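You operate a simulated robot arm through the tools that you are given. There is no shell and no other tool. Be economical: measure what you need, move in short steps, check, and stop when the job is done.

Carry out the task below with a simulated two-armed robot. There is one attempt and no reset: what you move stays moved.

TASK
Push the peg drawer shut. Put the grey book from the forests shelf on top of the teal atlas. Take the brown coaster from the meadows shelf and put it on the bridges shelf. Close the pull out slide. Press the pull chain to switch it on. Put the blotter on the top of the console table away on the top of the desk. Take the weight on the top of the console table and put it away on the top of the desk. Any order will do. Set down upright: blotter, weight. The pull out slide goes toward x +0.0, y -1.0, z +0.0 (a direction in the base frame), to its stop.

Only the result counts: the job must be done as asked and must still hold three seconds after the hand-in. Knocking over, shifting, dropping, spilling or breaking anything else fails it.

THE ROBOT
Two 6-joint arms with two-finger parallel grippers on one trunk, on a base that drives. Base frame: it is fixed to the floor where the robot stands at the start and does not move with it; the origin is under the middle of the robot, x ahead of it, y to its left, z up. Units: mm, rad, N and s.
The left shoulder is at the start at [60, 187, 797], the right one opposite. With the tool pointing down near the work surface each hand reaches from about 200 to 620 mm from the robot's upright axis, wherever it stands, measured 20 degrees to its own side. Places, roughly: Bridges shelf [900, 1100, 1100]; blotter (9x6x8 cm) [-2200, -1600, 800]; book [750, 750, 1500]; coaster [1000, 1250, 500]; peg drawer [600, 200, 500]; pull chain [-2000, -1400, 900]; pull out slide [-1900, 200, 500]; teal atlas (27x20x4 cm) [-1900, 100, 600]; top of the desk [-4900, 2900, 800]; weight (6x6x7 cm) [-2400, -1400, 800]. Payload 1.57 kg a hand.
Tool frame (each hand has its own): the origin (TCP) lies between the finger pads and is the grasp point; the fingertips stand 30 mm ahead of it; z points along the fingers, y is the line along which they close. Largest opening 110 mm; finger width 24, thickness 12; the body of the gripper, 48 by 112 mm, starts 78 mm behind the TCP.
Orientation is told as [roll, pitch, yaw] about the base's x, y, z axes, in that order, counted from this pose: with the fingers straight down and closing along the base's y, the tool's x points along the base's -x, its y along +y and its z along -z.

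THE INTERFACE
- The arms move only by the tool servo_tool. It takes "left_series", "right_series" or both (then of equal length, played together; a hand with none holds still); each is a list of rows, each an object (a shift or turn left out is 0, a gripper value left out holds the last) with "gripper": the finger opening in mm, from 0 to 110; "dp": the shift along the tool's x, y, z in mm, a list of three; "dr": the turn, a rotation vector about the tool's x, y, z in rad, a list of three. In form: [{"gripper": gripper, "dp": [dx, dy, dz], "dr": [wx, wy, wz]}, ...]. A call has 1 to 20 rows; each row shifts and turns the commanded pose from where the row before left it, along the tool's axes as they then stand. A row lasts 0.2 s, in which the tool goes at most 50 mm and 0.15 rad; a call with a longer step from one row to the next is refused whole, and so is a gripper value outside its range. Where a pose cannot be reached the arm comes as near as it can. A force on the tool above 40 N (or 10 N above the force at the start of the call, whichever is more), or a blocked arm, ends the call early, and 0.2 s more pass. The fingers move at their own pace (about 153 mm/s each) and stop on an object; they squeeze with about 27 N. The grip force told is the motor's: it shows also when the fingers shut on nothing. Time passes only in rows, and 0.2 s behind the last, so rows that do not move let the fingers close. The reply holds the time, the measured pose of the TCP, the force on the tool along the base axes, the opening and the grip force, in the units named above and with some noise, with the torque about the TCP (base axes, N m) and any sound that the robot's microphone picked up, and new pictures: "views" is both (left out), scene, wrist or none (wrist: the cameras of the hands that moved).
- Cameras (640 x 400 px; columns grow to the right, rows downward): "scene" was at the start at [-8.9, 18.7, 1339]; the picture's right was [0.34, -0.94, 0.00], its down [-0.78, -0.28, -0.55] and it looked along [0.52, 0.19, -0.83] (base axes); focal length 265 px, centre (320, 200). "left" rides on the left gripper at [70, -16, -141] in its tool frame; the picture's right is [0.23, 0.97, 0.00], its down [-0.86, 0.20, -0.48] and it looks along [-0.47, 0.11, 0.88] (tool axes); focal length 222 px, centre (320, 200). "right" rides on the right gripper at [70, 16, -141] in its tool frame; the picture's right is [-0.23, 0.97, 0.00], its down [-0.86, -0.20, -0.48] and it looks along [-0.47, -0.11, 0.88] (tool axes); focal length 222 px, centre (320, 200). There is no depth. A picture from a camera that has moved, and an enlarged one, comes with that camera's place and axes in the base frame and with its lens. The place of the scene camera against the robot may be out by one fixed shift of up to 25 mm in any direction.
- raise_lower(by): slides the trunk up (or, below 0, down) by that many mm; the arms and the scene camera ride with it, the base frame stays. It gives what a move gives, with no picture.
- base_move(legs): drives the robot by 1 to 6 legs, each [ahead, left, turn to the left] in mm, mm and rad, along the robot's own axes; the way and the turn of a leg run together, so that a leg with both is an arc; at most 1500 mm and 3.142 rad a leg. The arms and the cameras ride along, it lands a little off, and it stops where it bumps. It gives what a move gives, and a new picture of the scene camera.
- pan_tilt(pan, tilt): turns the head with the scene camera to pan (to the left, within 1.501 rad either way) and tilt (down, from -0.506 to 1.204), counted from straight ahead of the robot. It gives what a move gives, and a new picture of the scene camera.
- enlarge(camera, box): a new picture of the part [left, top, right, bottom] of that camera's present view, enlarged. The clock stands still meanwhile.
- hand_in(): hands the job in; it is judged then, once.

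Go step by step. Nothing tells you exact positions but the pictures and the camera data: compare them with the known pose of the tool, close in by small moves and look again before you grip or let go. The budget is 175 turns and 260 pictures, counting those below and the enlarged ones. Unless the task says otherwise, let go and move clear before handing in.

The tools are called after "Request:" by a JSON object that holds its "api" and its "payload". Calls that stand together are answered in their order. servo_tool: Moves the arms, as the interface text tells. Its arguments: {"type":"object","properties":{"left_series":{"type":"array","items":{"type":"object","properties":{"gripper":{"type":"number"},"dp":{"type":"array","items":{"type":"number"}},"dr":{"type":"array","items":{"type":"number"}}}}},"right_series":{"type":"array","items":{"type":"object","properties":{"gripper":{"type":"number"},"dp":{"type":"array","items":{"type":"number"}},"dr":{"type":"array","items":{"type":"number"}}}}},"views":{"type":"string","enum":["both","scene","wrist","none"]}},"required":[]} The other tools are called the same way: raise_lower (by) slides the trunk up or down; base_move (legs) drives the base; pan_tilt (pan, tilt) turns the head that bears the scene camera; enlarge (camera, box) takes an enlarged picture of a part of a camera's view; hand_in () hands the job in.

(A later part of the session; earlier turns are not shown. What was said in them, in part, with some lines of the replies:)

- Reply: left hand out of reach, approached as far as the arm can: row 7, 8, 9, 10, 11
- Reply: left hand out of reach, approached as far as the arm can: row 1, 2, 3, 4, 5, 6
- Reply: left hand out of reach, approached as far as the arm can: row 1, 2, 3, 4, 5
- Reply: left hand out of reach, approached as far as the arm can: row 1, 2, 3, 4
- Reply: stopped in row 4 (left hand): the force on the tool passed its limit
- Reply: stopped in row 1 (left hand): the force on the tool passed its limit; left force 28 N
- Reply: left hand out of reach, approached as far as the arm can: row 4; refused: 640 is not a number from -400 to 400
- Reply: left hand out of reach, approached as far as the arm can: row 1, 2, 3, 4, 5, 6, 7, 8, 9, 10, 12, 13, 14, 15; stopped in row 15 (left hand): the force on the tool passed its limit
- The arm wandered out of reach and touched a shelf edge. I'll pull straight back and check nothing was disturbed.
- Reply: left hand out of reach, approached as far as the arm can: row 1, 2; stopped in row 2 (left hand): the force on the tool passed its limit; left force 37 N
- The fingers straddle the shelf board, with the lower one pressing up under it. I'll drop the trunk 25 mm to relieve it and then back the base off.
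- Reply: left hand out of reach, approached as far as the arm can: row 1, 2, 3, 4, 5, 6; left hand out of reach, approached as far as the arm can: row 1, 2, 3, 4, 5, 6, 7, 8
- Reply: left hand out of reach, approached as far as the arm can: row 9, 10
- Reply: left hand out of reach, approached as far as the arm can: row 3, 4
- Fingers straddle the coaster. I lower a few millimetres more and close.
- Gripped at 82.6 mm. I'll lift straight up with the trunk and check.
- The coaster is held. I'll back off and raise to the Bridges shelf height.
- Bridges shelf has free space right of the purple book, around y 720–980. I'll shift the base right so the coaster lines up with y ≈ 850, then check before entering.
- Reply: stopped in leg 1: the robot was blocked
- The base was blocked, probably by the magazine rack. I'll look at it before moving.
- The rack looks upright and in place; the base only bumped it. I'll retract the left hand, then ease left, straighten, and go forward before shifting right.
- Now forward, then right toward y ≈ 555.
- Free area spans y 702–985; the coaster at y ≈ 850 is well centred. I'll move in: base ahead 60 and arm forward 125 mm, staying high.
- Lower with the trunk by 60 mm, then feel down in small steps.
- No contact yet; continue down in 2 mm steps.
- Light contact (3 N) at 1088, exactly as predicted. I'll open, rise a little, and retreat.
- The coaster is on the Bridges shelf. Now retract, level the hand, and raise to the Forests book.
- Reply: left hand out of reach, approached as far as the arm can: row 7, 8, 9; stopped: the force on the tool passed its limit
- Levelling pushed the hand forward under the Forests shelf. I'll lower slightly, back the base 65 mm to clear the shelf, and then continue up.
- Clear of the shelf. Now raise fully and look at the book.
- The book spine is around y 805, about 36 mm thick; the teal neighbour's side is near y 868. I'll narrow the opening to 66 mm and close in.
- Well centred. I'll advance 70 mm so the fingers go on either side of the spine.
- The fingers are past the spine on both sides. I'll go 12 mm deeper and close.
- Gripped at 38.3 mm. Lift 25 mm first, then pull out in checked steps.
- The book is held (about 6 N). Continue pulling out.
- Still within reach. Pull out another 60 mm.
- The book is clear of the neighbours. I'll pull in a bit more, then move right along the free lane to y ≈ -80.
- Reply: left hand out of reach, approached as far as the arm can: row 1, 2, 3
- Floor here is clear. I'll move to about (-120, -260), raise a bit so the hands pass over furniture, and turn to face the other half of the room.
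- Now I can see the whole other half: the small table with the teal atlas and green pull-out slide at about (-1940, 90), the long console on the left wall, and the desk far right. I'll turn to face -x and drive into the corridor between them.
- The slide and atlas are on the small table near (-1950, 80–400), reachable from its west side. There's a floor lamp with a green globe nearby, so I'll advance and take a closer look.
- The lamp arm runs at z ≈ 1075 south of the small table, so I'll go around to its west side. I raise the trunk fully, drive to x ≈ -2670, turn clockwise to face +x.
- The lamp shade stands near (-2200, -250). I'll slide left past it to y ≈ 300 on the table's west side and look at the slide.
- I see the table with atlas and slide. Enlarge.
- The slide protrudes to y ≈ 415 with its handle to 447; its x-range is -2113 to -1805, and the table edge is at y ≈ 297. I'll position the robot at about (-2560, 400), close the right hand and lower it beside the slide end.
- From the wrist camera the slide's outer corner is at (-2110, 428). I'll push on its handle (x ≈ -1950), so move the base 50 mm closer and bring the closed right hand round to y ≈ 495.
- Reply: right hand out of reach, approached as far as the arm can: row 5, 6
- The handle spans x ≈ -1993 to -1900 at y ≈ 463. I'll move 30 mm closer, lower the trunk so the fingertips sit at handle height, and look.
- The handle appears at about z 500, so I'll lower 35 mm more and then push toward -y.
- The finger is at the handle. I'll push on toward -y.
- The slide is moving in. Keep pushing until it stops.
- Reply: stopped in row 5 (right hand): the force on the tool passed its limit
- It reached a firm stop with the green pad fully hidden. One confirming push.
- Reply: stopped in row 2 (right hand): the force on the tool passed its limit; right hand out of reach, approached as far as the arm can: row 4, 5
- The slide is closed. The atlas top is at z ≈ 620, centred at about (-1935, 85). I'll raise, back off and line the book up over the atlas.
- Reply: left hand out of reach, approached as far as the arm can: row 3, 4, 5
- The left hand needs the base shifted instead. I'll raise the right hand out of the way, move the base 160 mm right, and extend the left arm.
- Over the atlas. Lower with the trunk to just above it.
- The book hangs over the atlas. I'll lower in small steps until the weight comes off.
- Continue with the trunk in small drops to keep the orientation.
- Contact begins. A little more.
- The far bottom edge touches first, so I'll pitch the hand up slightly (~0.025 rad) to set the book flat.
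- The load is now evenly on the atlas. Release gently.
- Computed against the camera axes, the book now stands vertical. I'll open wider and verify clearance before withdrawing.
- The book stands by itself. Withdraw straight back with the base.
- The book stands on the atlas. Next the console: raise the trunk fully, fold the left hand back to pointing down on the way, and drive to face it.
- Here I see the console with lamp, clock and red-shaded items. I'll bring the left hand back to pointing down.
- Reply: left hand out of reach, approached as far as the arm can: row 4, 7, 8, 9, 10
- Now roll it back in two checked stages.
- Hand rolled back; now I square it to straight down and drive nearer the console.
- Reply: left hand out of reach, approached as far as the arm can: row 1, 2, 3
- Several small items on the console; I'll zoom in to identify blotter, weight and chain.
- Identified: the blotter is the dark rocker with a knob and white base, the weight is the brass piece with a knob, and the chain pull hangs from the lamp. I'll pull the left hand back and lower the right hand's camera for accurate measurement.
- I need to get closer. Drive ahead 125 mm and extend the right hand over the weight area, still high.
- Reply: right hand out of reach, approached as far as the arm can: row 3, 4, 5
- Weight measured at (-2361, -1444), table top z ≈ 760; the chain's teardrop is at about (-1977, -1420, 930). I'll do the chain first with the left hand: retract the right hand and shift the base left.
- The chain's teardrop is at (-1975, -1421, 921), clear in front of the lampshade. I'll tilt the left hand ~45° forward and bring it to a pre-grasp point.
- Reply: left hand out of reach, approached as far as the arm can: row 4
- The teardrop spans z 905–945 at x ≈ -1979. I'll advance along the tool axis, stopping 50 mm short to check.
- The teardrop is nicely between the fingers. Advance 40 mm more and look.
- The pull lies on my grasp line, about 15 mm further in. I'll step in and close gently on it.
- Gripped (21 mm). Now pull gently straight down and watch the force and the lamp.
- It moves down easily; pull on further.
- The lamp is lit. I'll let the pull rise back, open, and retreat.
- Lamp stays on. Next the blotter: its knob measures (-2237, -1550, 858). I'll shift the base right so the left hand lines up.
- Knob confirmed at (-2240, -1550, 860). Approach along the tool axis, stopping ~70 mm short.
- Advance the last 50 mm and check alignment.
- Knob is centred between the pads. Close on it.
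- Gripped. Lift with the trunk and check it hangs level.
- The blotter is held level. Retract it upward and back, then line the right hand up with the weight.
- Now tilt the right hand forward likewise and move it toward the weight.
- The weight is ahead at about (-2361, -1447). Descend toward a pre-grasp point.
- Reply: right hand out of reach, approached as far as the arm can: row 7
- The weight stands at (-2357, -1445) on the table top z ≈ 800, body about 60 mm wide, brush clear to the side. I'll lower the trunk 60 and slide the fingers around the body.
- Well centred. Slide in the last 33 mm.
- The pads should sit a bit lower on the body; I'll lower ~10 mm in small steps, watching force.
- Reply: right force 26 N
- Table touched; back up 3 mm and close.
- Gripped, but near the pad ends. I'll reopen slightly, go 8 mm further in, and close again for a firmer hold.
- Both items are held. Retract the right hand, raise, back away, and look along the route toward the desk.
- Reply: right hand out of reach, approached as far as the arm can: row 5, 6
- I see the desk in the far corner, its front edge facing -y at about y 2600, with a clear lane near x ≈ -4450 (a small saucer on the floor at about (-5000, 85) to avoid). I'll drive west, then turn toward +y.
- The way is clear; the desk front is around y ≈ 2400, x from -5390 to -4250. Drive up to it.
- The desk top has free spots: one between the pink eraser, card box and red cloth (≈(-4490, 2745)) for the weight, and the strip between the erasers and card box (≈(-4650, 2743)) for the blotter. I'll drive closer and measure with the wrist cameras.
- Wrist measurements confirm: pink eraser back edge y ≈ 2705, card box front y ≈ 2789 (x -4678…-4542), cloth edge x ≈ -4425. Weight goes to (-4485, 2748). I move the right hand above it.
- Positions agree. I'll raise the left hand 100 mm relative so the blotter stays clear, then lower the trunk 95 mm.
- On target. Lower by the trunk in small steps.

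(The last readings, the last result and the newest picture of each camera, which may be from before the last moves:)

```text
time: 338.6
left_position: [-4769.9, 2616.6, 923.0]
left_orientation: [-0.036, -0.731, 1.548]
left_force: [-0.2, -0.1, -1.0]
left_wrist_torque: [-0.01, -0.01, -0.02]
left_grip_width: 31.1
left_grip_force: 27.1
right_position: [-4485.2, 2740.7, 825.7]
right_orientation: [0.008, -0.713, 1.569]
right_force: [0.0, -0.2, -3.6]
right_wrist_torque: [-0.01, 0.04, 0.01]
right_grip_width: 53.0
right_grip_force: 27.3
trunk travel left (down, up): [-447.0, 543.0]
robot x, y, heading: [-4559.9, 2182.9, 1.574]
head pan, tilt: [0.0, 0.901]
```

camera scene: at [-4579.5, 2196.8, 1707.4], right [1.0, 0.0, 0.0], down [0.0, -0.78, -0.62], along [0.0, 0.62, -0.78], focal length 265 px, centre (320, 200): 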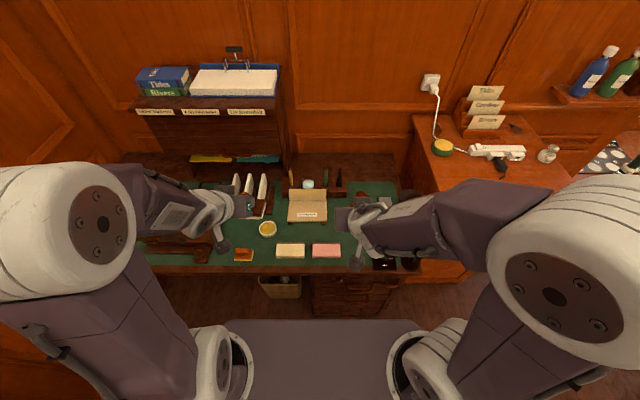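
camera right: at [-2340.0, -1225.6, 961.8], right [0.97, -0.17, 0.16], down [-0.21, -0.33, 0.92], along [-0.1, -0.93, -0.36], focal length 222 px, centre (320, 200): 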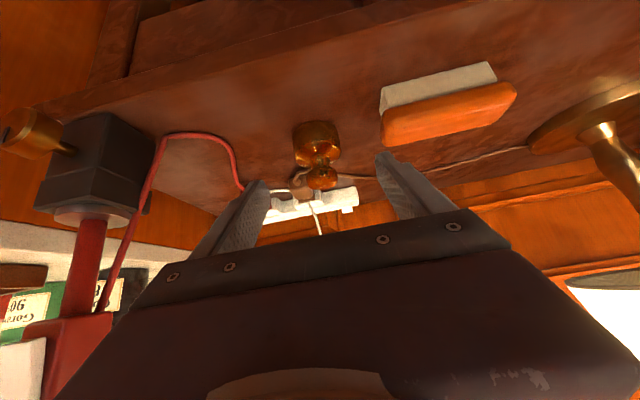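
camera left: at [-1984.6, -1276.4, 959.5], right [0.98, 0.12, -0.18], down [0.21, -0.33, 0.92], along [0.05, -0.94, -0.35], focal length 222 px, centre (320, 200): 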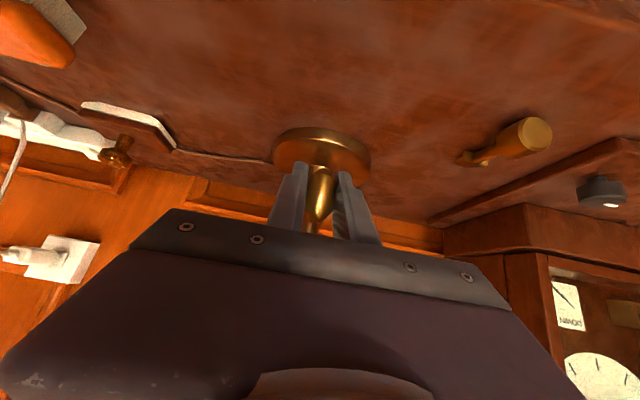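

Request:
{"api": "enlarge", "payload": {"camera": "right", "box": [160, 0, 480, 240]}}

```text
1.67 times, centred on (320, 120) of right
camera zoom: at [-4500.3, 2596.5, 887.4], right [-0.97, 0.17, 0.15], down [0.2, 0.33, 0.92], along [0.1, 0.93, -0.36], focal length 370 px, centre (320, 333)
```

zoom: 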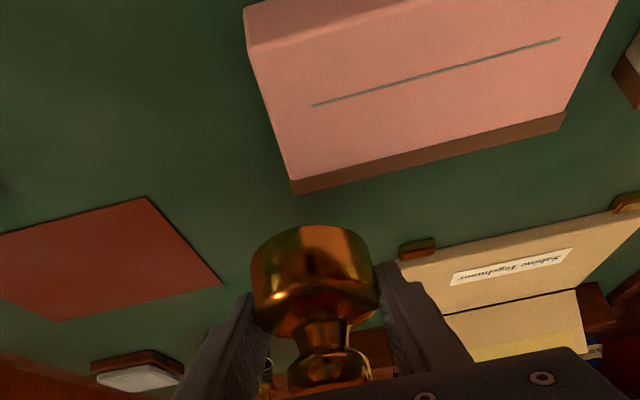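

The desk top is actually lower (≈755), which shifts my projected positions: eraser back edge is y ≈ 2742, card box front y ≈ 2818. So the weight must go to y ≈ 2795. I'll raise slightly and drive ahead 47 mm.

Request:
{"api": "raise_lower", "payload": {"by": 20}}

Request:
{"api": "base_move", "payload": {"legs": [[48, 0, 0]]}}

Request:
{"api": "enlarge", "payload": {"camera": "right", "box": [160, 0, 480, 240]}}

```text
time: 339.3
left_position: [-4768.8, 2616.9, 943.0]
left_orientation: [-0.037, -0.732, 1.548]
left_force: [0.4, 0.0, -1.8]
left_wrist_torque: [-0.02, 0.01, -0.01]
left_grip_width: 30.9
left_grip_force: 27.1
right_position: [-4485.4, 2742.0, 846.5]
right_orientation: [0.005, -0.713, 1.569]
right_force: [0.7, -0.1, -3.6]
right_wrist_torque: [0.02, -0.02, 0.02]
right_grip_width: 53.1
right_grip_force: 27.1
trunk travel left (down, up): [-467.0, 523.0]
robot x, y, heading: [-4566.5, 2185.7, 1.573]
head pan, tilt: [0.0, 0.901]
```

```text
time: 340.2
left_position: [-4769.1, 2666.4, 941.4]
left_orientation: [-0.036, -0.728, 1.546]
left_force: [-0.2, 1.6, -1.1]
left_wrist_torque: [0.0, 0.01, 0.0]
left_grip_width: 31.0
left_grip_force: 26.3
right_position: [-4485.0, 2790.6, 845.3]
right_orientation: [0.008, -0.711, 1.569]
right_force: [0.3, 0.1, -5.5]
right_wrist_torque: [0.02, -0.02, -0.01]
right_grip_width: 53.2
right_grip_force: 27.2
trunk travel left (down, up): [-467.0, 523.0]
robot x, y, heading: [-4561.2, 2235.8, 1.572]
head pan, tilt: [0.0, 0.901]
camera scene: at [-4579.5, 2247.7, 1386.8], right [1.0, 0.0, 0.0], down [0.0, -0.79, -0.62], along [0.0, 0.62, -0.79], focal length 265 px, centre (320, 200)
```

scene: 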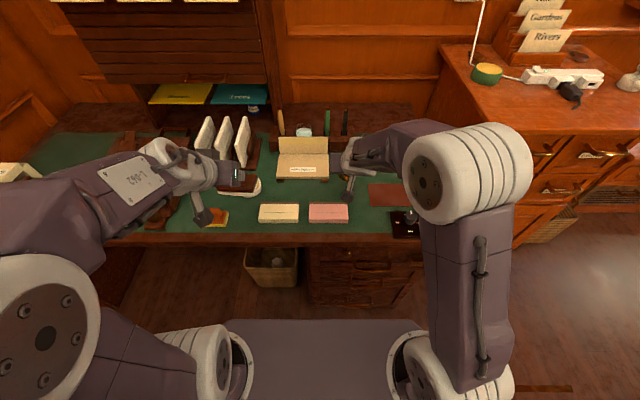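

```text
1.67 times, centred on (320, 120) of right
camera zoom: at [-4500.1, 2646.5, 906.8], right [-0.97, 0.17, 0.15], down [0.2, 0.33, 0.92], along [0.1, 0.93, -0.36], focal length 370 px, centre (320, 333)
```

zoom: 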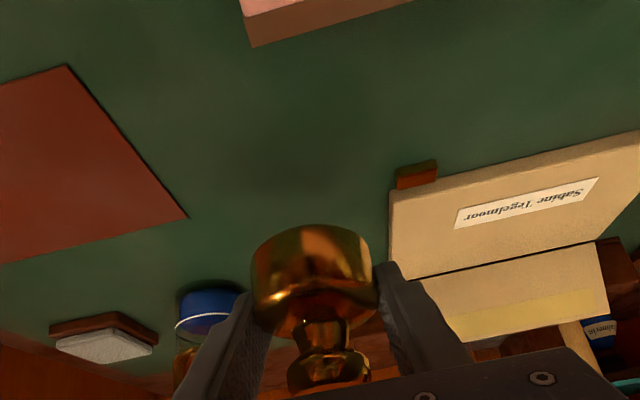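

The landing spot (-4485, 2797) is clear on all sides. Lower 45 mm, then in small steps.

Request:
{"api": "raise_lower", "payload": {"by": -45}}

Request:
{"api": "raise_lower", "payload": {"by": -6}}

Request:
{"api": "raise_lower", "payload": {"by": -3}}

Request:
{"api": "enlarge", "payload": {"camera": "right", "box": [160, 0, 480, 240]}}

```text
time: 341.1
left_position: [-4769.7, 2664.5, 899.3]
left_orientation: [-0.037, -0.731, 1.546]
left_force: [-0.7, -0.3, -1.5]
left_wrist_torque: [-0.04, -0.03, 0.02]
left_grip_width: 31.1
left_grip_force: 26.8
right_position: [-4483.9, 2788.8, 801.6]
right_orientation: [0.009, -0.715, 1.569]
right_force: [0.2, -0.3, -3.6]
right_wrist_torque: [0.0, 0.02, 0.04]
right_grip_width: 52.9
right_grip_force: 26.5
trunk travel left (down, up): [-422.0, 568.0]
robot x, y, heading: [-4565.4, 2235.7, 1.571]
head pan, tilt: [0.0, 0.901]
```

```text
time: 341.6
left_position: [-4770.1, 2665.3, 892.1]
left_orientation: [-0.037, -0.73, 1.546]
left_force: [0.1, 0.9, -1.2]
left_wrist_torque: [0.01, -0.02, -0.02]
left_grip_width: 31.1
left_grip_force: 26.4
right_position: [-4485.6, 2789.2, 794.0]
right_orientation: [0.008, -0.715, 1.57]
right_force: [-1.5, 0.3, -4.0]
right_wrist_torque: [0.0, 0.01, 0.01]
right_grip_width: 53.3
right_grip_force: 27.1
trunk travel left (down, up): [-416.0, 574.0]
robot x, y, heading: [-4562.0, 2235.8, 1.575]
head pan, tilt: [0.0, 0.901]
```

```text
time: 342.1
left_position: [-4770.2, 2666.2, 888.9]
left_orientation: [-0.036, -0.729, 1.547]
left_force: [-0.3, -0.1, -1.5]
left_wrist_torque: [-0.01, -0.01, 0.0]
left_grip_width: 31.1
left_grip_force: 26.7
right_position: [-4484.8, 2789.7, 791.9]
right_orientation: [0.007, -0.713, 1.57]
right_force: [0.0, 0.7, -5.4]
right_wrist_torque: [0.04, 0.03, 0.0]
right_grip_width: 53.2
right_grip_force: 27.1
trunk travel left (down, up): [-413.0, 577.0]
robot x, y, heading: [-4565.3, 2236.9, 1.569]
head pan, tilt: [0.0, 0.901]
```

```text
1.67 times, centred on (320, 120) of right
camera zoom: at [-4500.1, 2645.2, 853.4], right [-0.97, 0.17, 0.15], down [0.2, 0.33, 0.92], along [0.1, 0.93, -0.36], focal length 370 px, centre (320, 333)
```

zoom: 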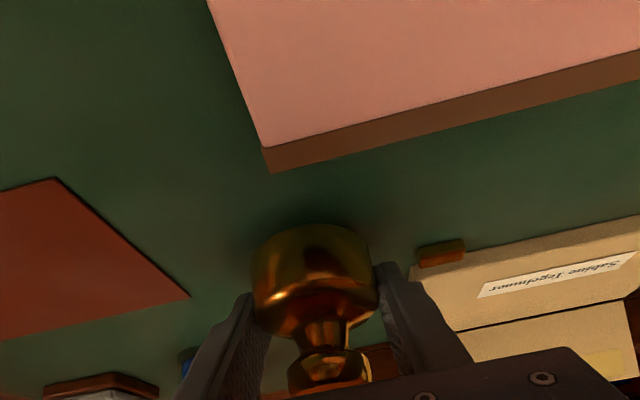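

Very close now (shadow meeting the base). Continue in 2–3 mm steps.

Request:
{"api": "raise_lower", "payload": {"by": -3}}

Request:
{"api": "raise_lower", "payload": {"by": -3}}

Request:
{"api": "raise_lower", "payload": {"by": -2}}

```text
time: 342.7
left_position: [-4769.5, 2664.8, 886.4]
left_orientation: [-0.038, -0.73, 1.546]
left_force: [0.6, -0.7, -2.2]
left_wrist_torque: [-0.03, 0.0, -0.02]
left_grip_width: 31.1
left_grip_force: 26.9
right_position: [-4484.8, 2789.3, 789.9]
right_orientation: [0.009, -0.714, 1.569]
right_force: [0.4, -0.2, -4.4]
right_wrist_torque: [0.03, 0.02, 0.01]
right_grip_width: 53.5
right_grip_force: 26.9
trunk travel left (down, up): [-410.0, 580.0]
robot x, y, heading: [-4563.6, 2234.7, 1.574]
head pan, tilt: [0.0, 0.901]
```

```text
time: 343.2
left_position: [-4769.4, 2664.2, 882.0]
left_orientation: [-0.036, -0.73, 1.546]
left_force: [-0.7, 0.0, -1.6]
left_wrist_torque: [-0.03, -0.02, 0.02]
left_grip_width: 30.9
left_grip_force: 27.5
right_position: [-4484.0, 2790.2, 785.6]
right_orientation: [0.006, -0.712, 1.568]
right_force: [0.3, -0.3, -4.8]
right_wrist_torque: [0.02, 0.02, 0.0]
right_grip_width: 53.2
right_grip_force: 26.8
trunk travel left (down, up): [-407.0, 583.0]
robot x, y, heading: [-4565.8, 2235.7, 1.573]
head pan, tilt: [0.0, 0.901]
```

```text
time: 343.7
left_position: [-4769.2, 2664.3, 881.3]
left_orientation: [-0.037, -0.729, 1.546]
left_force: [0.1, 0.3, -0.4]
left_wrist_torque: [-0.04, 0.03, 0.0]
left_grip_width: 31.1
left_grip_force: 26.8
right_position: [-4484.1, 2790.9, 783.5]
right_orientation: [0.007, -0.713, 1.568]
right_force: [0.5, 0.1, -2.8]
right_wrist_torque: [-0.01, -0.02, -0.01]
right_grip_width: 53.3
right_grip_force: 26.8
trunk travel left (down, up): [-405.0, 585.0]
robot x, y, heading: [-4562.4, 2236.4, 1.574]
head pan, tilt: [0.0, 0.901]
```

Request:
{"api": "raise_lower", "payload": {"by": -2}}

```text
time: 344.2
left_position: [-4769.2, 2663.9, 879.8]
left_orientation: [-0.036, -0.731, 1.546]
left_force: [0.1, 0.9, -1.3]
left_wrist_torque: [-0.01, 0.01, -0.03]
left_grip_width: 30.9
left_grip_force: 26.9
right_position: [-4484.7, 2789.8, 782.6]
right_orientation: [0.008, -0.714, 1.57]
right_force: [0.6, 0.6, -3.0]
right_wrist_torque: [0.03, -0.02, 0.0]
right_grip_width: 53.3
right_grip_force: 26.4
trunk travel left (down, up): [-403.0, 587.0]
robot x, y, heading: [-4565.2, 2233.7, 1.576]
head pan, tilt: [0.0, 0.901]
```

Request:
{"api": "raise_lower", "payload": {"by": -2}}

Request:
{"api": "raise_lower", "payload": {"by": -1.5}}

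```text
time: 344.8
left_position: [-4769.0, 2664.6, 877.7]
left_orientation: [-0.037, -0.732, 1.548]
left_force: [0.4, 0.1, -1.3]
left_wrist_torque: [-0.05, -0.02, -0.02]
left_grip_width: 30.8
left_grip_force: 27.1
right_position: [-4484.6, 2789.7, 781.8]
right_orientation: [0.008, -0.718, 1.569]
right_force: [1.9, 2.2, 9.3]
right_wrist_torque: [0.0, -0.36, 0.01]
right_grip_width: 53.1
right_grip_force: 27.2
trunk travel left (down, up): [-401.0, 589.0]
robot x, y, heading: [-4566.1, 2234.7, 1.574]
head pan, tilt: [0.0, 0.901]
```

```text
time: 345.3
left_position: [-4768.7, 2663.2, 876.6]
left_orientation: [-0.037, -0.731, 1.547]
left_force: [0.0, -0.3, -1.8]
left_wrist_torque: [-0.01, -0.01, -0.01]
left_grip_width: 31.1
left_grip_force: 26.5
right_position: [-4485.2, 2789.2, 782.3]
right_orientation: [0.011, -0.721, 1.568]
right_force: [3.5, 6.8, 22.3]
right_wrist_torque: [-0.05, -0.16, 0.12]
right_grip_width: 53.0
right_grip_force: 27.4
trunk travel left (down, up): [-399.0, 591.0]
robot x, y, heading: [-4564.8, 2232.7, 1.575]
head pan, tilt: [0.0, 0.901]
```

Firm contact: the desk is at z 750. Ease up 1.5 mm and release.

Request:
{"api": "raise_lower", "payload": {"by": 1.5}}

Request:
{"api": "servo_tool", "payload": {"right_series": [{"gripper": 60}, {"gripper": 68}, {}, {}], "views": "none"}}

Request:
{"api": "enlarge", "payload": {"camera": "right", "box": [160, 0, 480, 240]}}

```text
time: 345.8
left_position: [-4769.2, 2664.0, 877.8]
left_orientation: [-0.037, -0.731, 1.546]
left_force: [-0.4, -0.9, -1.9]
left_wrist_torque: [-0.02, 0.01, 0.01]
left_grip_width: 31.1
left_grip_force: 27.1
right_position: [-4484.8, 2790.2, 780.9]
right_orientation: [0.009, -0.717, 1.568]
right_force: [1.9, 9.3, 19.4]
right_wrist_torque: [0.22, -0.13, 0.04]
right_grip_width: 53.2
right_grip_force: 27.2
trunk travel left (down, up): [-401.0, 589.0]
robot x, y, heading: [-4562.6, 2234.3, 1.573]
head pan, tilt: [0.0, 0.901]
```

```text
time: 346.8
left_position: [-4770.4, 2663.7, 877.2]
left_orientation: [-0.039, -0.732, 1.548]
left_force: [0.0, -0.2, -2.1]
left_wrist_torque: [-0.05, 0.0, 0.02]
left_grip_width: 31.1
left_grip_force: 26.7
right_position: [-4487.3, 2788.3, 780.2]
right_orientation: [0.007, -0.716, 1.57]
right_force: [-10.6, -0.1, 10.3]
right_wrist_torque: [0.14, -0.03, 0.07]
right_grip_width: 58.7
right_grip_force: 0.1
trunk travel left (down, up): [-401.0, 589.0]
robot x, y, heading: [-4564.3, 2234.9, 1.571]
head pan, tilt: [0.0, 0.901]
```

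```text
1.67 times, centred on (320, 120) of right
camera zoom: at [-4501.7, 2643.7, 842.0], right [-0.97, 0.17, 0.15], down [0.2, 0.33, 0.92], along [0.1, 0.93, -0.36], focal length 370 px, centre (320, 333)
```

zoom: 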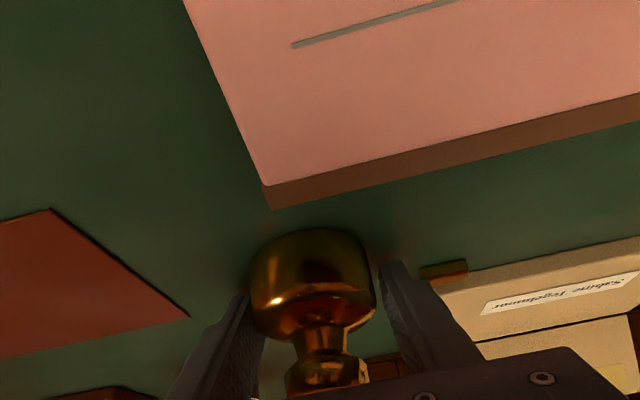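

The fingertips are rubbing on the desk. Raise 3 mm and let them finish opening.

Request:
{"api": "raise_lower", "payload": {"by": 3}}

Request:
{"api": "servo_tool", "payload": {"right_series": [{"gripper": 68}, {}], "views": "none"}}

Request:
{"api": "enlarge", "payload": {"camera": "right", "box": [160, 40, 480, 280]}}

```text
time: 347.3
left_position: [-4769.2, 2664.6, 880.9]
left_orientation: [-0.037, -0.729, 1.546]
left_force: [-0.2, 0.3, -1.0]
left_wrist_torque: [-0.03, -0.01, 0.02]
left_grip_width: 31.2
left_grip_force: 27.0
right_position: [-4482.8, 2789.4, 782.3]
right_orientation: [0.004, -0.713, 1.567]
right_force: [-0.1, -0.5, 0.9]
right_wrist_torque: [0.01, -0.04, -0.03]
right_grip_width: 68.3
right_grip_force: 0.1
trunk travel left (down, up): [-404.0, 586.0]
robot x, y, heading: [-4560.2, 2232.9, 1.569]
head pan, tilt: [0.0, 0.901]
```

```text
time: 347.9
left_position: [-4769.2, 2664.8, 881.0]
left_orientation: [-0.037, -0.73, 1.547]
left_force: [-0.4, -0.7, -2.1]
left_wrist_torque: [0.01, 0.03, 0.0]
left_grip_width: 31.3
left_grip_force: 27.7
right_position: [-4486.2, 2789.7, 784.3]
right_orientation: [0.008, -0.713, 1.569]
right_force: [-0.3, 0.1, -0.1]
right_wrist_torque: [-0.01, 0.02, 0.02]
right_grip_width: 67.7
right_grip_force: 0.1
trunk travel left (down, up): [-404.0, 586.0]
robot x, y, heading: [-4561.0, 2236.8, 1.573]
head pan, tilt: [0.0, 0.901]
```

```text
1.67 times, centred on (320, 160) of right
camera zoom: at [-4500.1, 2644.8, 844.6], right [-0.97, 0.17, 0.15], down [0.2, 0.33, 0.92], along [0.1, 0.93, -0.36], focal length 370 px, centre (320, 267)
```

zoom: 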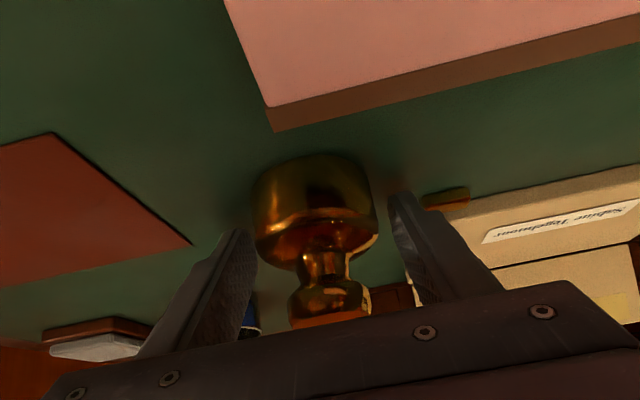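

The weight stands upright and free. Retract the right hand along its axis.

Request:
{"api": "servo_tool", "payload": {"right_series": [{"dp": [0, 0, -20]}, {"dp": [0, 0, -30]}, {"dp": [0, 0, -40]}, {"dp": [0, 0, -40]}, {"dp": [0, 0, -40]}, {"dp": [0, 0, -30]}, {}], "views": "both"}}

Request:
{"api": "enlarge", "payload": {"camera": "left", "box": [0, 0, 640, 400]}}

```text
time: 349.5
left_position: [-4769.6, 2665.2, 880.9]
left_orientation: [-0.038, -0.728, 1.546]
left_force: [-0.6, 0.0, -1.2]
left_wrist_torque: [0.0, -0.02, -0.05]
left_grip_width: 30.8
left_grip_force: 27.2
right_position: [-4482.6, 2660.7, 932.1]
right_orientation: [0.008, -0.714, 1.568]
right_force: [0.0, 0.0, 0.8]
right_wrist_torque: [0.02, -0.01, -0.01]
right_grip_width: 68.0
right_grip_force: 0.1
trunk travel left (down, up): [-404.0, 586.0]
robot x, y, heading: [-4563.4, 2233.2, 1.571]
head pan, tilt: [0.0, 0.901]
camera scene: at [-4579.7, 2245.5, 1323.8], right [1.0, 0.0, 0.0], down [0.0, -0.78, -0.62], along [0.0, 0.62, -0.78], focal length 265 px, centre (320, 200)
camera right: at [-4497.5, 2514.8, 993.7], right [-0.97, 0.17, 0.15], down [0.2, 0.33, 0.92], along [0.1, 0.93, -0.36], focal length 222 px, centre (320, 200)
```

scene: 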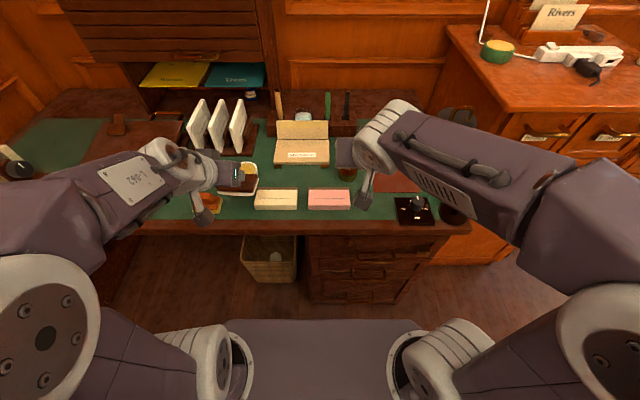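
right: 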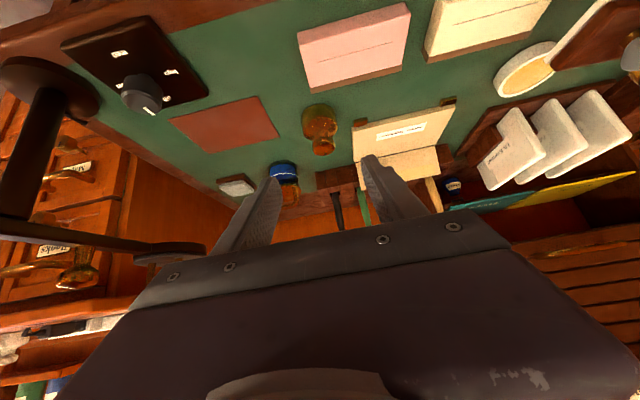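

```text
1.00 times, centred on (320, 200) of left (not enlarged: the box is as wide or as high as the picture)
camera zoom: at [-4761.1, 2519.1, 939.0], right [-0.98, -0.12, -0.18], down [-0.21, 0.33, 0.92], along [-0.05, 0.94, -0.35], focal length 222 px, centre (320, 200)
```

zoom: 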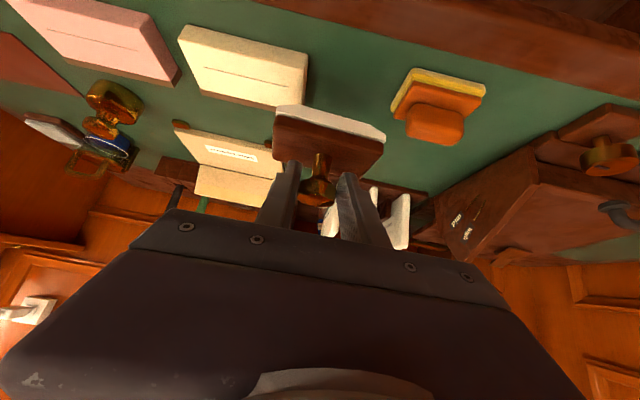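

The weight is placed. Next the blotter: the free strip is x -4728…-4597 behind the white eraser (back edge y ≈ 2734) and in front of the card box (y ≈ 2820). I'll raise, pull the right hand back, and shift the left hand over the strip.

Request:
{"api": "raise_lower", "payload": {"by": 60}}

Request:
{"api": "servo_tool", "payload": {"right_series": [{"dp": [10, 0, -30]}, {"dp": [10, 0, -30]}, {"dp": [10, 0, -20]}, {}, {}, {}, {}], "left_series": [{}, {"dp": [-13, -20, 12]}, {"dp": [-13, -20, 12]}, {"dp": [-13, -20, 12]}, {"dp": [-13, -20, 12]}, {"dp": [-13, -20, 12]}, {}], "views": "wrist"}}

```text
time: 350.5
left_position: [-4769.3, 2664.8, 939.8]
left_orientation: [-0.036, -0.729, 1.546]
left_force: [-0.2, 0.4, -1.5]
left_wrist_torque: [-0.05, -0.03, -0.01]
left_grip_width: 30.8
left_grip_force: 26.5
right_position: [-4482.6, 2659.6, 992.0]
right_orientation: [0.007, -0.713, 1.57]
right_force: [-0.2, 0.2, -0.2]
right_wrist_torque: [-0.01, 0.0, 0.02]
right_grip_width: 68.0
right_grip_force: 0.1
trunk travel left (down, up): [-464.0, 526.0]
robot x, y, heading: [-4564.8, 2233.9, 1.576]
head pan, tilt: [0.0, 0.901]
```

```text
time: 352.1
left_position: [-4740.8, 2709.8, 929.6]
left_orientation: [-0.044, -0.733, 1.547]
left_force: [0.4, -0.4, -1.1]
left_wrist_torque: [-0.02, -0.02, -0.01]
left_grip_width: 30.9
left_grip_force: 27.0
left hand out of reach, approached as far as the arm can: row 3, 4, 5, 6
right_position: [-4499.1, 2610.4, 1033.2]
right_orientation: [0.004, -0.712, 1.568]
right_force: [0.3, 0.1, 0.5]
right_wrist_torque: [0.0, -0.02, 0.0]
right_grip_width: 67.9
right_grip_force: 0.0
right hand out of reach, approached as far as the arm can: row 2, 3
trunk travel left (down, up): [-464.0, 526.0]
robot x, y, heading: [-4565.3, 2234.1, 1.569]
head pan, tilt: [0.0, 0.901]
camera right: at [-4515.0, 2465.9, 1095.4], right [-0.97, 0.17, 0.15], down [0.2, 0.33, 0.92], along [0.11, 0.93, -0.36], focal length 222 px, centre (320, 200)
camera left: at [-4733.8, 2563.1, 988.3], right [-0.98, -0.12, -0.18], down [-0.21, 0.33, 0.92], along [-0.05, 0.94, -0.34], focal length 222 px, centre (320, 200)
```

right: 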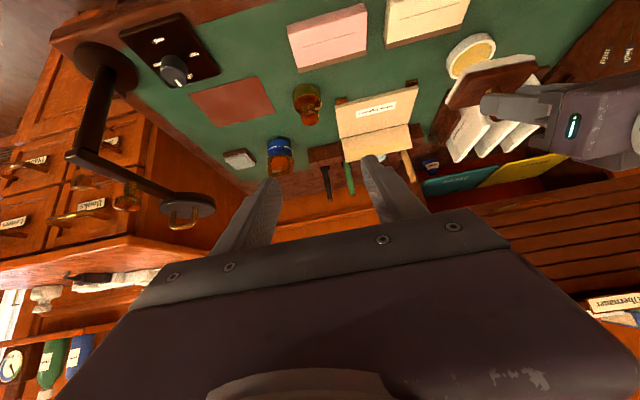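
left: 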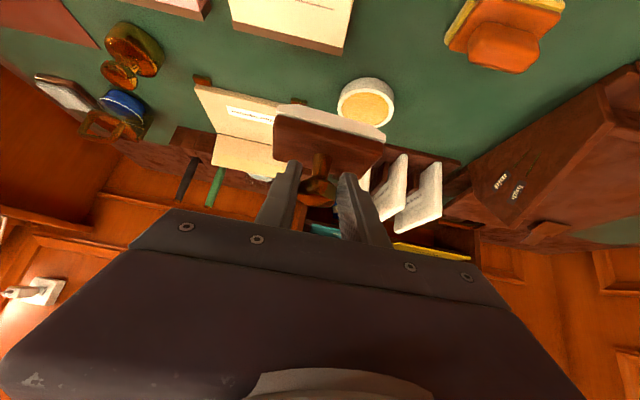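

The left arm is at its lateral limit; I'll shift the base 95 mm right (lamp remains well clear).

Request:
{"api": "base_move", "payload": {"legs": [[0, -95, 0]]}}

Request:
{"api": "servo_tool", "payload": {"left_series": [{"dp": [-16, 0, 14]}, {"dp": [-16, 0, 14]}, {"dp": [-14, 0, 12]}, {}], "views": "wrist"}}

Request:
{"api": "enlarge", "payload": {"camera": "right", "box": [280, 0, 600, 200]}}

```text
time: 353.2
left_position: [-4643.8, 2709.3, 930.4]
left_orientation: [-0.043, -0.732, 1.545]
left_force: [0.2, 0.5, -1.0]
left_wrist_torque: [-0.04, 0.03, 0.02]
left_grip_width: 31.0
left_grip_force: 26.8
right_position: [-4403.5, 2609.7, 1033.2]
right_orientation: [0.006, -0.712, 1.566]
right_force: [0.3, 0.5, 0.6]
right_wrist_torque: [0.01, 0.0, 0.03]
right_grip_width: 68.0
right_grip_force: 0.1
trunk travel left (down, up): [-464.0, 526.0]
robot x, y, heading: [-4471.2, 2236.9, 1.575]
head pan, tilt: [0.0, 0.901]
camera scene: at [-4483.1, 2245.1, 1383.9], right [1.0, 0.0, 0.0], down [0.0, -0.78, -0.62], along [0.0, 0.62, -0.78], focal length 265 px, centre (320, 200)
```

scene: 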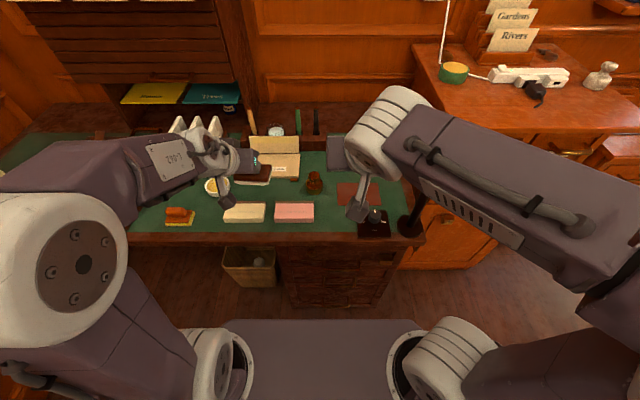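

```text
time: 354.2
left_position: [-4643.8, 2768.9, 930.1]
left_orientation: [-0.053, -0.735, 1.543]
left_force: [-0.2, 0.1, -2.0]
left_wrist_torque: [-0.04, 0.0, -0.01]
left_grip_width: 31.0
left_grip_force: 26.8
right_position: [-4402.8, 2609.5, 1033.9]
right_orientation: [0.006, -0.712, 1.566]
right_force: [0.2, -0.4, 0.6]
right_wrist_torque: [-0.01, -0.01, 0.03]
right_grip_width: 67.9
right_grip_force: 0.0
trunk travel left (down, up): [-464.0, 526.0]
robot x, y, heading: [-4464.9, 2235.6, 1.577]
head pan, tilt: [0.0, 0.901]
camera left: at [-4638.2, 2622.6, 988.4], right [-0.98, -0.11, -0.19], down [-0.22, 0.33, 0.92], along [-0.04, 0.94, -0.34], focal length 222 px, centre (320, 200)
```

left: 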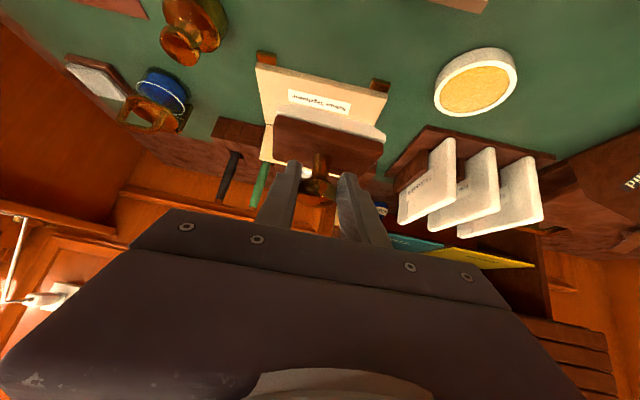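

```text
2.00 times, centred on (440, 100) of right
camera zoom: at [-4419.1, 2465.5, 1095.4], right [-0.97, 0.17, 0.15], down [0.2, 0.33, 0.92], along [0.11, 0.93, -0.36], focal length 444 px, centre (80, 400)
```

zoom: 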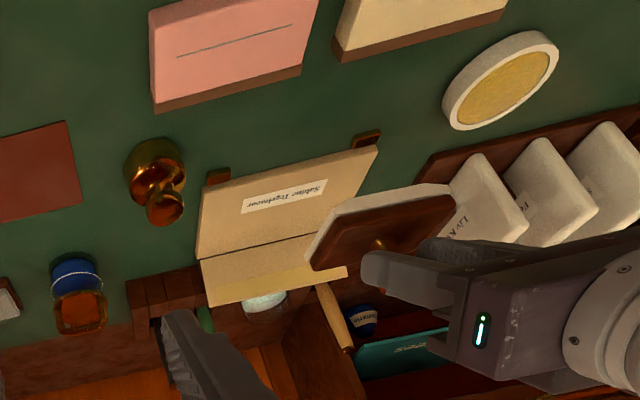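

From the side view the blotter's body centre sits about 28 mm ahead of my TCP; the strip spans y 2742–2822, so the TCP should be at y ≈ 2755. Adjust and lower partway.

Request:
{"api": "servo_tool", "payload": {"left_series": [{"dp": [5.3, 0, -4.7]}, {"dp": [5.3, 0, -4.7]}, {}], "views": "none"}}

Request:
{"api": "raise_lower", "payload": {"by": -72}}

Request:
{"api": "enlarge", "payload": {"camera": "left", "box": [160, 0, 480, 240]}}

Request:
{"api": "enlarge", "payload": {"camera": "right", "box": [280, 0, 600, 200]}}

```text
time: 355.0
left_position: [-4643.3, 2756.2, 929.8]
left_orientation: [-0.052, -0.734, 1.544]
left_force: [-0.3, 0.0, -1.1]
left_wrist_torque: [-0.04, -0.02, 0.0]
left_grip_width: 31.2
left_grip_force: 26.9
right_position: [-4403.9, 2611.1, 1034.2]
right_orientation: [0.006, -0.711, 1.566]
right_force: [0.1, 0.5, 0.0]
right_wrist_torque: [-0.01, -0.03, -0.01]
right_grip_width: 68.0
right_grip_force: 0.0
trunk travel left (down, up): [-464.0, 526.0]
robot x, y, heading: [-4466.6, 2234.8, 1.571]
head pan, tilt: [0.0, 0.901]
```

```text
time: 356.1
left_position: [-4642.9, 2755.4, 858.9]
left_orientation: [-0.054, -0.736, 1.545]
left_force: [0.6, 0.6, -1.2]
left_wrist_torque: [-0.08, -0.03, -0.01]
left_grip_width: 30.9
left_grip_force: 27.3
right_position: [-4403.3, 2609.7, 962.1]
right_orientation: [0.005, -0.712, 1.569]
right_force: [0.0, 0.2, 0.3]
right_wrist_torque: [-0.02, 0.01, 0.02]
right_grip_width: 68.0
right_grip_force: 0.0
trunk travel left (down, up): [-392.0, 598.0]
robot x, y, heading: [-4469.3, 2234.9, 1.568]
head pan, tilt: [0.0, 0.901]
```

```text
1.67 times, centred on (320, 120) of left
camera zoom: at [-4637.6, 2609.5, 916.5], right [-0.98, -0.11, -0.19], down [-0.22, 0.33, 0.92], along [-0.04, 0.94, -0.34], focal length 370 px, centre (320, 333)
```

zoom: 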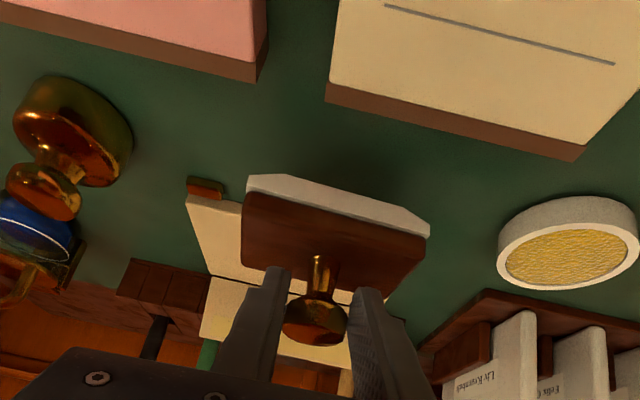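

```text
2.00 times, centred on (440, 100) of right
camera zoom: at [-4419.2, 2465.7, 1023.4], right [-0.97, 0.17, 0.15], down [0.2, 0.33, 0.92], along [0.11, 0.93, -0.36], focal length 444 px, centre (80, 400)
```

zoom: 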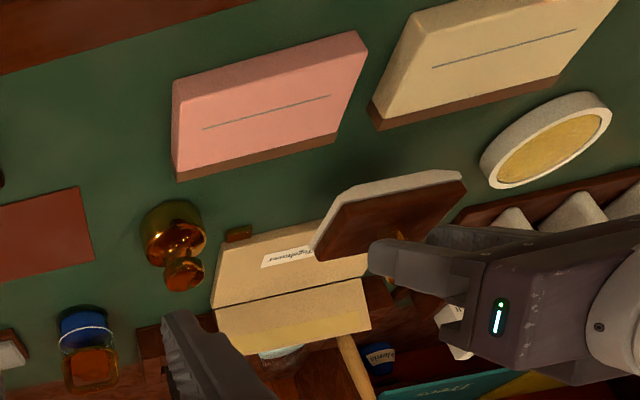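

Projected landing: blotter y 2754–2814, eraser back at 2741, box tabs at ~2824. Good margins; continue lowering.

Request:
{"api": "raise_lower", "payload": {"by": -33}}

Request:
{"api": "enlarge", "payload": {"camera": "right", "box": [280, 0, 600, 200]}}

Request:
{"api": "enlarge", "payload": {"camera": "left", "box": [160, 0, 480, 240]}}

```text
time: 356.9
left_position: [-4642.4, 2755.8, 825.3]
left_orientation: [-0.052, -0.735, 1.545]
left_force: [0.0, -0.2, -1.0]
left_wrist_torque: [-0.05, 0.03, -0.01]
left_grip_width: 30.9
left_grip_force: 26.9
right_position: [-4403.7, 2610.0, 928.2]
right_orientation: [0.005, -0.712, 1.567]
right_force: [-0.2, -0.1, 0.2]
right_wrist_torque: [0.01, -0.03, 0.0]
right_grip_width: 68.1
right_grip_force: 0.1
trunk travel left (down, up): [-359.0, 631.0]
robot x, y, heading: [-4467.3, 2234.4, 1.572]
head pan, tilt: [0.0, 0.901]
```

```text
2.00 times, centred on (440, 100) of right
camera zoom: at [-4419.2, 2465.7, 990.4], right [-0.97, 0.17, 0.15], down [0.2, 0.33, 0.92], along [0.11, 0.93, -0.36], focal length 444 px, centre (80, 400)
```

zoom: 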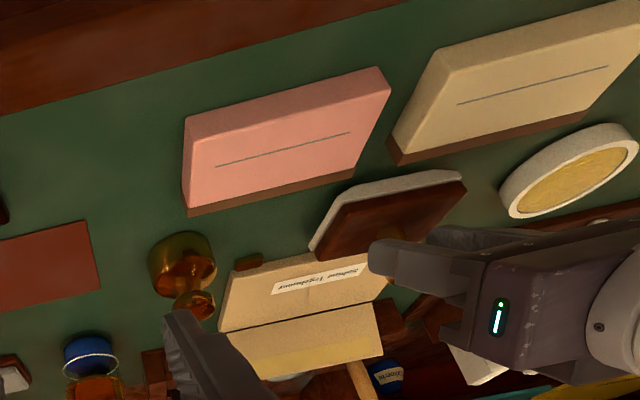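

```text
1.67 times, centred on (320, 120) of left
camera zoom: at [-4637.6, 2609.5, 883.5], right [-0.98, -0.11, -0.19], down [-0.22, 0.33, 0.92], along [-0.04, 0.94, -0.34], focal length 370 px, centre (320, 333)
```

zoom: 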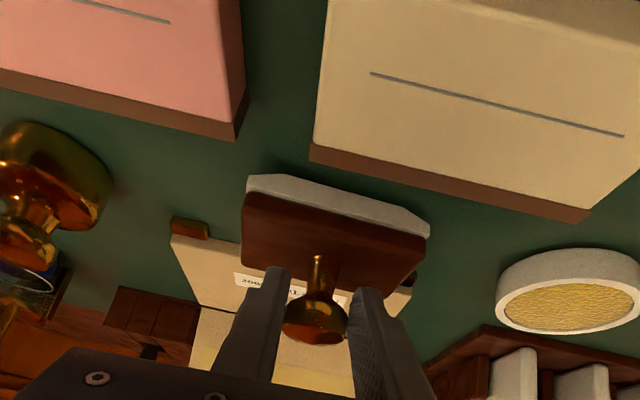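

About 10 mm gaps on both sides; I'll shift 12 mm toward +x to stay clear of the box's left tab, then set it down.

Request:
{"api": "servo_tool", "payload": {"left_series": [{"dp": [1, -6, -1]}, {"dp": [0.5, -6, -0.5]}, {}], "views": "none"}}

Request:
{"api": "raise_lower", "payload": {"by": -4}}

Request:
{"api": "raise_lower", "payload": {"by": -2}}

Request:
{"api": "raise_lower", "payload": {"by": -2}}

```text
time: 357.7
left_position: [-4636.9, 2752.6, 822.7]
left_orientation: [-0.06, -0.739, 1.544]
left_force: [-0.3, -0.8, -0.6]
left_wrist_torque: [0.0, -0.02, -0.04]
left_grip_width: 31.1
left_grip_force: 27.2
left hand out of reach, approached as far as the arm can: row 2
right_position: [-4402.8, 2611.2, 930.1]
right_orientation: [0.006, -0.711, 1.566]
right_force: [0.4, -0.6, 0.1]
right_wrist_torque: [-0.02, -0.02, 0.04]
right_grip_width: 68.0
right_grip_force: 0.2
trunk travel left (down, up): [-359.0, 631.0]
robot x, y, heading: [-4468.8, 2232.7, 1.572]
head pan, tilt: [0.0, 0.901]
```

```text
time: 358.2
left_position: [-4635.5, 2752.5, 820.6]
left_orientation: [-0.061, -0.739, 1.548]
left_force: [-0.5, -0.5, -1.3]
left_wrist_torque: [-0.06, -0.01, 0.0]
left_grip_width: 31.1
left_grip_force: 27.3
right_position: [-4405.0, 2609.7, 924.3]
right_orientation: [0.005, -0.713, 1.569]
right_force: [0.3, -0.6, 0.6]
right_wrist_torque: [0.02, 0.01, -0.02]
right_grip_width: 68.0
right_grip_force: 0.2
trunk travel left (down, up): [-355.0, 635.0]
robot x, y, heading: [-4467.3, 2234.4, 1.571]
head pan, tilt: [0.0, 0.901]
```

```text
time: 358.8
left_position: [-4635.3, 2753.2, 819.2]
left_orientation: [-0.061, -0.742, 1.545]
left_force: [1.3, -0.7, 4.3]
left_wrist_torque: [-0.03, 0.18, -0.03]
left_grip_width: 31.2
left_grip_force: 26.7
right_position: [-4403.8, 2609.4, 923.4]
right_orientation: [0.005, -0.713, 1.566]
right_force: [-0.2, -1.1, 0.0]
right_wrist_torque: [-0.01, 0.0, 0.02]
right_grip_width: 67.8
right_grip_force: 0.0
trunk travel left (down, up): [-353.0, 637.0]
robot x, y, heading: [-4471.5, 2236.1, 1.57]
head pan, tilt: [0.0, 0.901]
```

```text
time: 359.3
left_position: [-4635.4, 2753.6, 817.4]
left_orientation: [-0.058, -0.745, 1.545]
left_force: [2.5, 2.4, 14.6]
left_wrist_torque: [0.08, 0.23, -0.07]
left_grip_width: 31.3
left_grip_force: 26.8
right_position: [-4402.7, 2608.1, 921.6]
right_orientation: [0.007, -0.713, 1.565]
right_force: [0.3, 0.1, 0.8]
right_wrist_torque: [-0.03, -0.02, 0.02]
right_grip_width: 67.9
right_grip_force: 0.1
trunk travel left (down, up): [-351.0, 639.0]
robot x, y, heading: [-4467.4, 2234.5, 1.568]
head pan, tilt: [0.0, 0.901]
```

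Seated at the predicted height. Check, then release.

Request:
{"api": "enlarge", "payload": {"camera": "left", "box": [160, 0, 480, 240]}}

Request:
{"api": "servo_tool", "payload": {"left_series": [{"gripper": 38}, {"gripper": 48}, {"gripper": 58}, {}, {}], "views": "none"}}

Request:
{"api": "enlarge", "payload": {"camera": "left", "box": [160, 0, 480, 240]}}

```text
1.67 times, centred on (320, 120) of left
camera zoom: at [-4630.3, 2606.1, 875.4], right [-0.98, -0.1, -0.2], down [-0.22, 0.32, 0.92], along [-0.03, 0.94, -0.33], focal length 370 px, centre (320, 333)
```

zoom: 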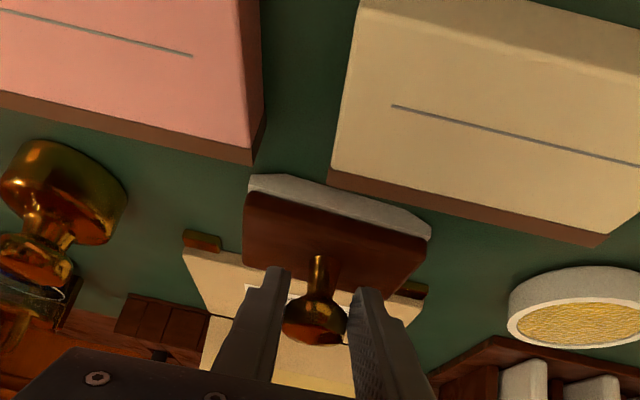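

```text
time: 360.5
left_position: [-4635.9, 2752.7, 816.3]
left_orientation: [-0.062, -0.739, 1.545]
left_force: [0.6, 0.8, -0.4]
left_wrist_torque: [-0.02, -0.01, 0.0]
left_grip_width: 58.0
left_grip_force: 0.0
right_position: [-4404.3, 2610.2, 920.6]
right_orientation: [0.005, -0.713, 1.568]
right_force: [0.0, -0.3, 0.2]
right_wrist_torque: [-0.01, -0.04, 0.01]
right_grip_width: 68.0
right_grip_force: 0.1
trunk travel left (down, up): [-351.0, 639.0]
robot x, y, heading: [-4467.5, 2231.1, 1.567]
head pan, tilt: [0.0, 0.901]
```

```text
1.67 times, centred on (320, 120) of left
camera zoom: at [-4631.2, 2606.5, 874.0], right [-0.97, -0.1, -0.2], down [-0.22, 0.32, 0.92], along [-0.03, 0.94, -0.34], focal length 370 px, centre (320, 333)
```

zoom: 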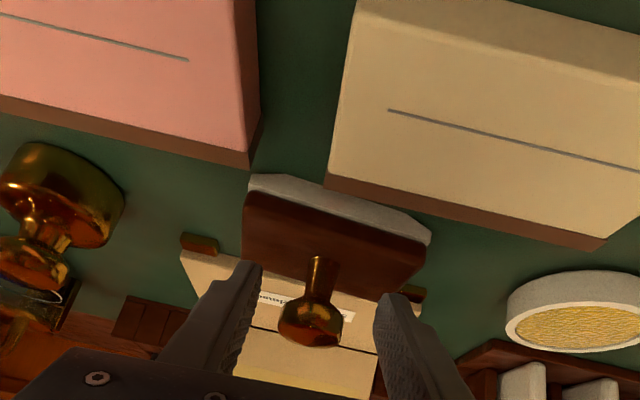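

The blotter stands freely on the desk. Retract the left hand along its axis and check the result.

Request:
{"api": "servo_tool", "payload": {"left_series": [{"dp": [0, 0, -20]}, {"dp": [0, 0, -30]}, {"dp": [0, 0, -40]}, {"dp": [0, 0, -40]}, {"dp": [0, 0, -40]}, {"dp": [0, 0, -30]}, {}], "views": "wrist"}}

Request:
{"api": "raise_lower", "payload": {"by": 250}}

Request:
{"api": "base_move", "payload": {"legs": [[-250, 0, 0]]}}

Request:
{"api": "enlarge", "payload": {"camera": "scene", "box": [200, 20, 440, 200]}}

```text
time: 362.1
left_position: [-4676.6, 2648.8, 960.9]
left_orientation: [-0.06, -0.736, 1.544]
left_force: [-0.1, -0.7, 0.0]
left_wrist_torque: [-0.06, 0.0, -0.02]
left_grip_width: 58.1
left_grip_force: 0.0
left hand out of reach, approached as far as the arm can: row 3, 4, 5, 6
right_position: [-4404.5, 2609.7, 920.4]
right_orientation: [0.006, -0.711, 1.567]
right_force: [0.8, 0.3, 0.6]
right_wrist_torque: [-0.04, -0.03, -0.01]
right_grip_width: 67.9
right_grip_force: 0.0
trunk travel left (down, up): [-351.0, 639.0]
robot x, y, heading: [-4464.0, 2231.2, 1.568]
head pan, tilt: [0.0, 0.901]
camera left: at [-4672.2, 2502.4, 1019.2], right [-0.97, -0.1, -0.2], down [-0.22, 0.33, 0.92], along [-0.03, 0.94, -0.34], focal length 222 px, centre (320, 200)
```

left: 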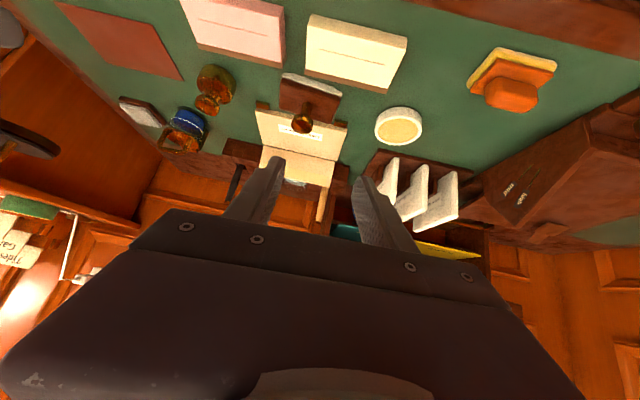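

```text
time: 364.6
left_position: [-4676.9, 2648.1, 1211.2]
left_orientation: [-0.063, -0.735, 1.545]
left_force: [0.0, 0.2, 0.6]
left_wrist_torque: [-0.02, -0.01, -0.02]
left_grip_width: 58.2
left_grip_force: 0.1
right_position: [-4403.2, 2610.7, 1170.2]
right_orientation: [0.005, -0.712, 1.568]
right_force: [-0.5, 0.2, 0.3]
right_wrist_torque: [0.0, 0.01, 0.0]
right_grip_width: 68.1
right_grip_force: 0.1
trunk travel left (down, up): [-601.0, 389.0]
robot x, y, heading: [-4470.5, 2232.6, 1.573]
head pan, tilt: [0.0, 0.901]
```

```text
time: 366.5
left_position: [-4677.1, 2400.5, 1211.2]
left_orientation: [-0.065, -0.737, 1.546]
left_force: [-0.7, 0.3, 0.3]
left_wrist_torque: [0.07, -0.01, 0.0]
left_grip_width: 58.1
left_grip_force: 0.1
right_position: [-4404.6, 2361.3, 1170.4]
right_orientation: [0.007, -0.712, 1.566]
right_force: [0.4, 0.6, -0.4]
right_wrist_torque: [0.02, -0.01, 0.02]
right_grip_width: 68.0
right_grip_force: 0.1
trunk travel left (down, up): [-601.0, 389.0]
robot x, y, heading: [-4470.3, 1987.7, 1.571]
head pan, tilt: [0.0, 0.901]
camera scene: at [-4484.4, 1996.2, 1520.9], right [1.0, 0.0, 0.0], down [0.0, -0.78, -0.62], along [0.0, 0.62, -0.78], focal length 265 px, centre (320, 200)
```

scene: 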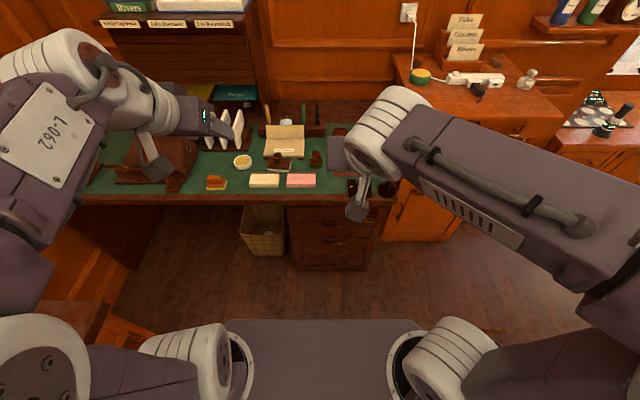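

```text
2.22 times, centred on (320, 110) of scene
camera zoom: at [-4484.4, 1996.2, 1520.9], right [1.0, 0.0, 0.0], down [0.0, -0.78, -0.62], along [0.0, 0.62, -0.78], focal length 589 px, centre (320, 400)
```

zoom: 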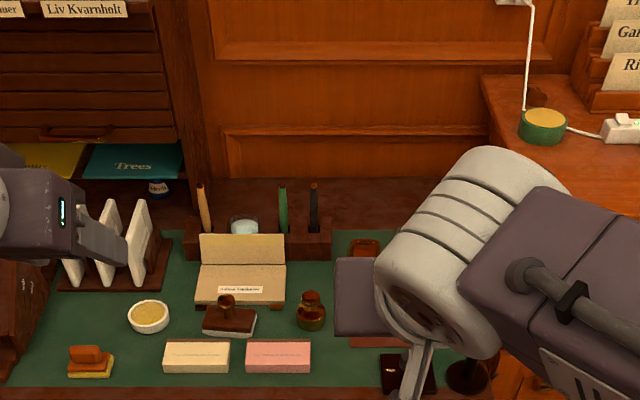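

Everything is in place: the weight and blotter stand on the desk and both hands are clear. The lamp was still on and the book upright when I last saw them, and the slide, drawer and coaster are done.

Request:
{"api": "hand_in", "payload": {}}

```text
The job is handed in.
```

I handed the job in with all seven parts done. No result came back.

- **Peg drawer:** pushed until it hit a hard stop. I didn't go back to look at it again.
- **Grey book:** standing upright on the teal atlas, not lying flat.
- **Brown coaster:** on the Bridges shelf, to the right of the purple book.
- **Pull out slide:** pushed toward -y until it stopped firmly.
- **Pull chain:** pulled down; the lamp came on and stayed on.
- **Blotter and weight:** both upright on the desk top.

On the way, the left hand touched shelf edges twice and the base bumped the magazine rack once. I saw nothing knocked over or moved afterwards, but the rack was partly hidden from view when I checked.
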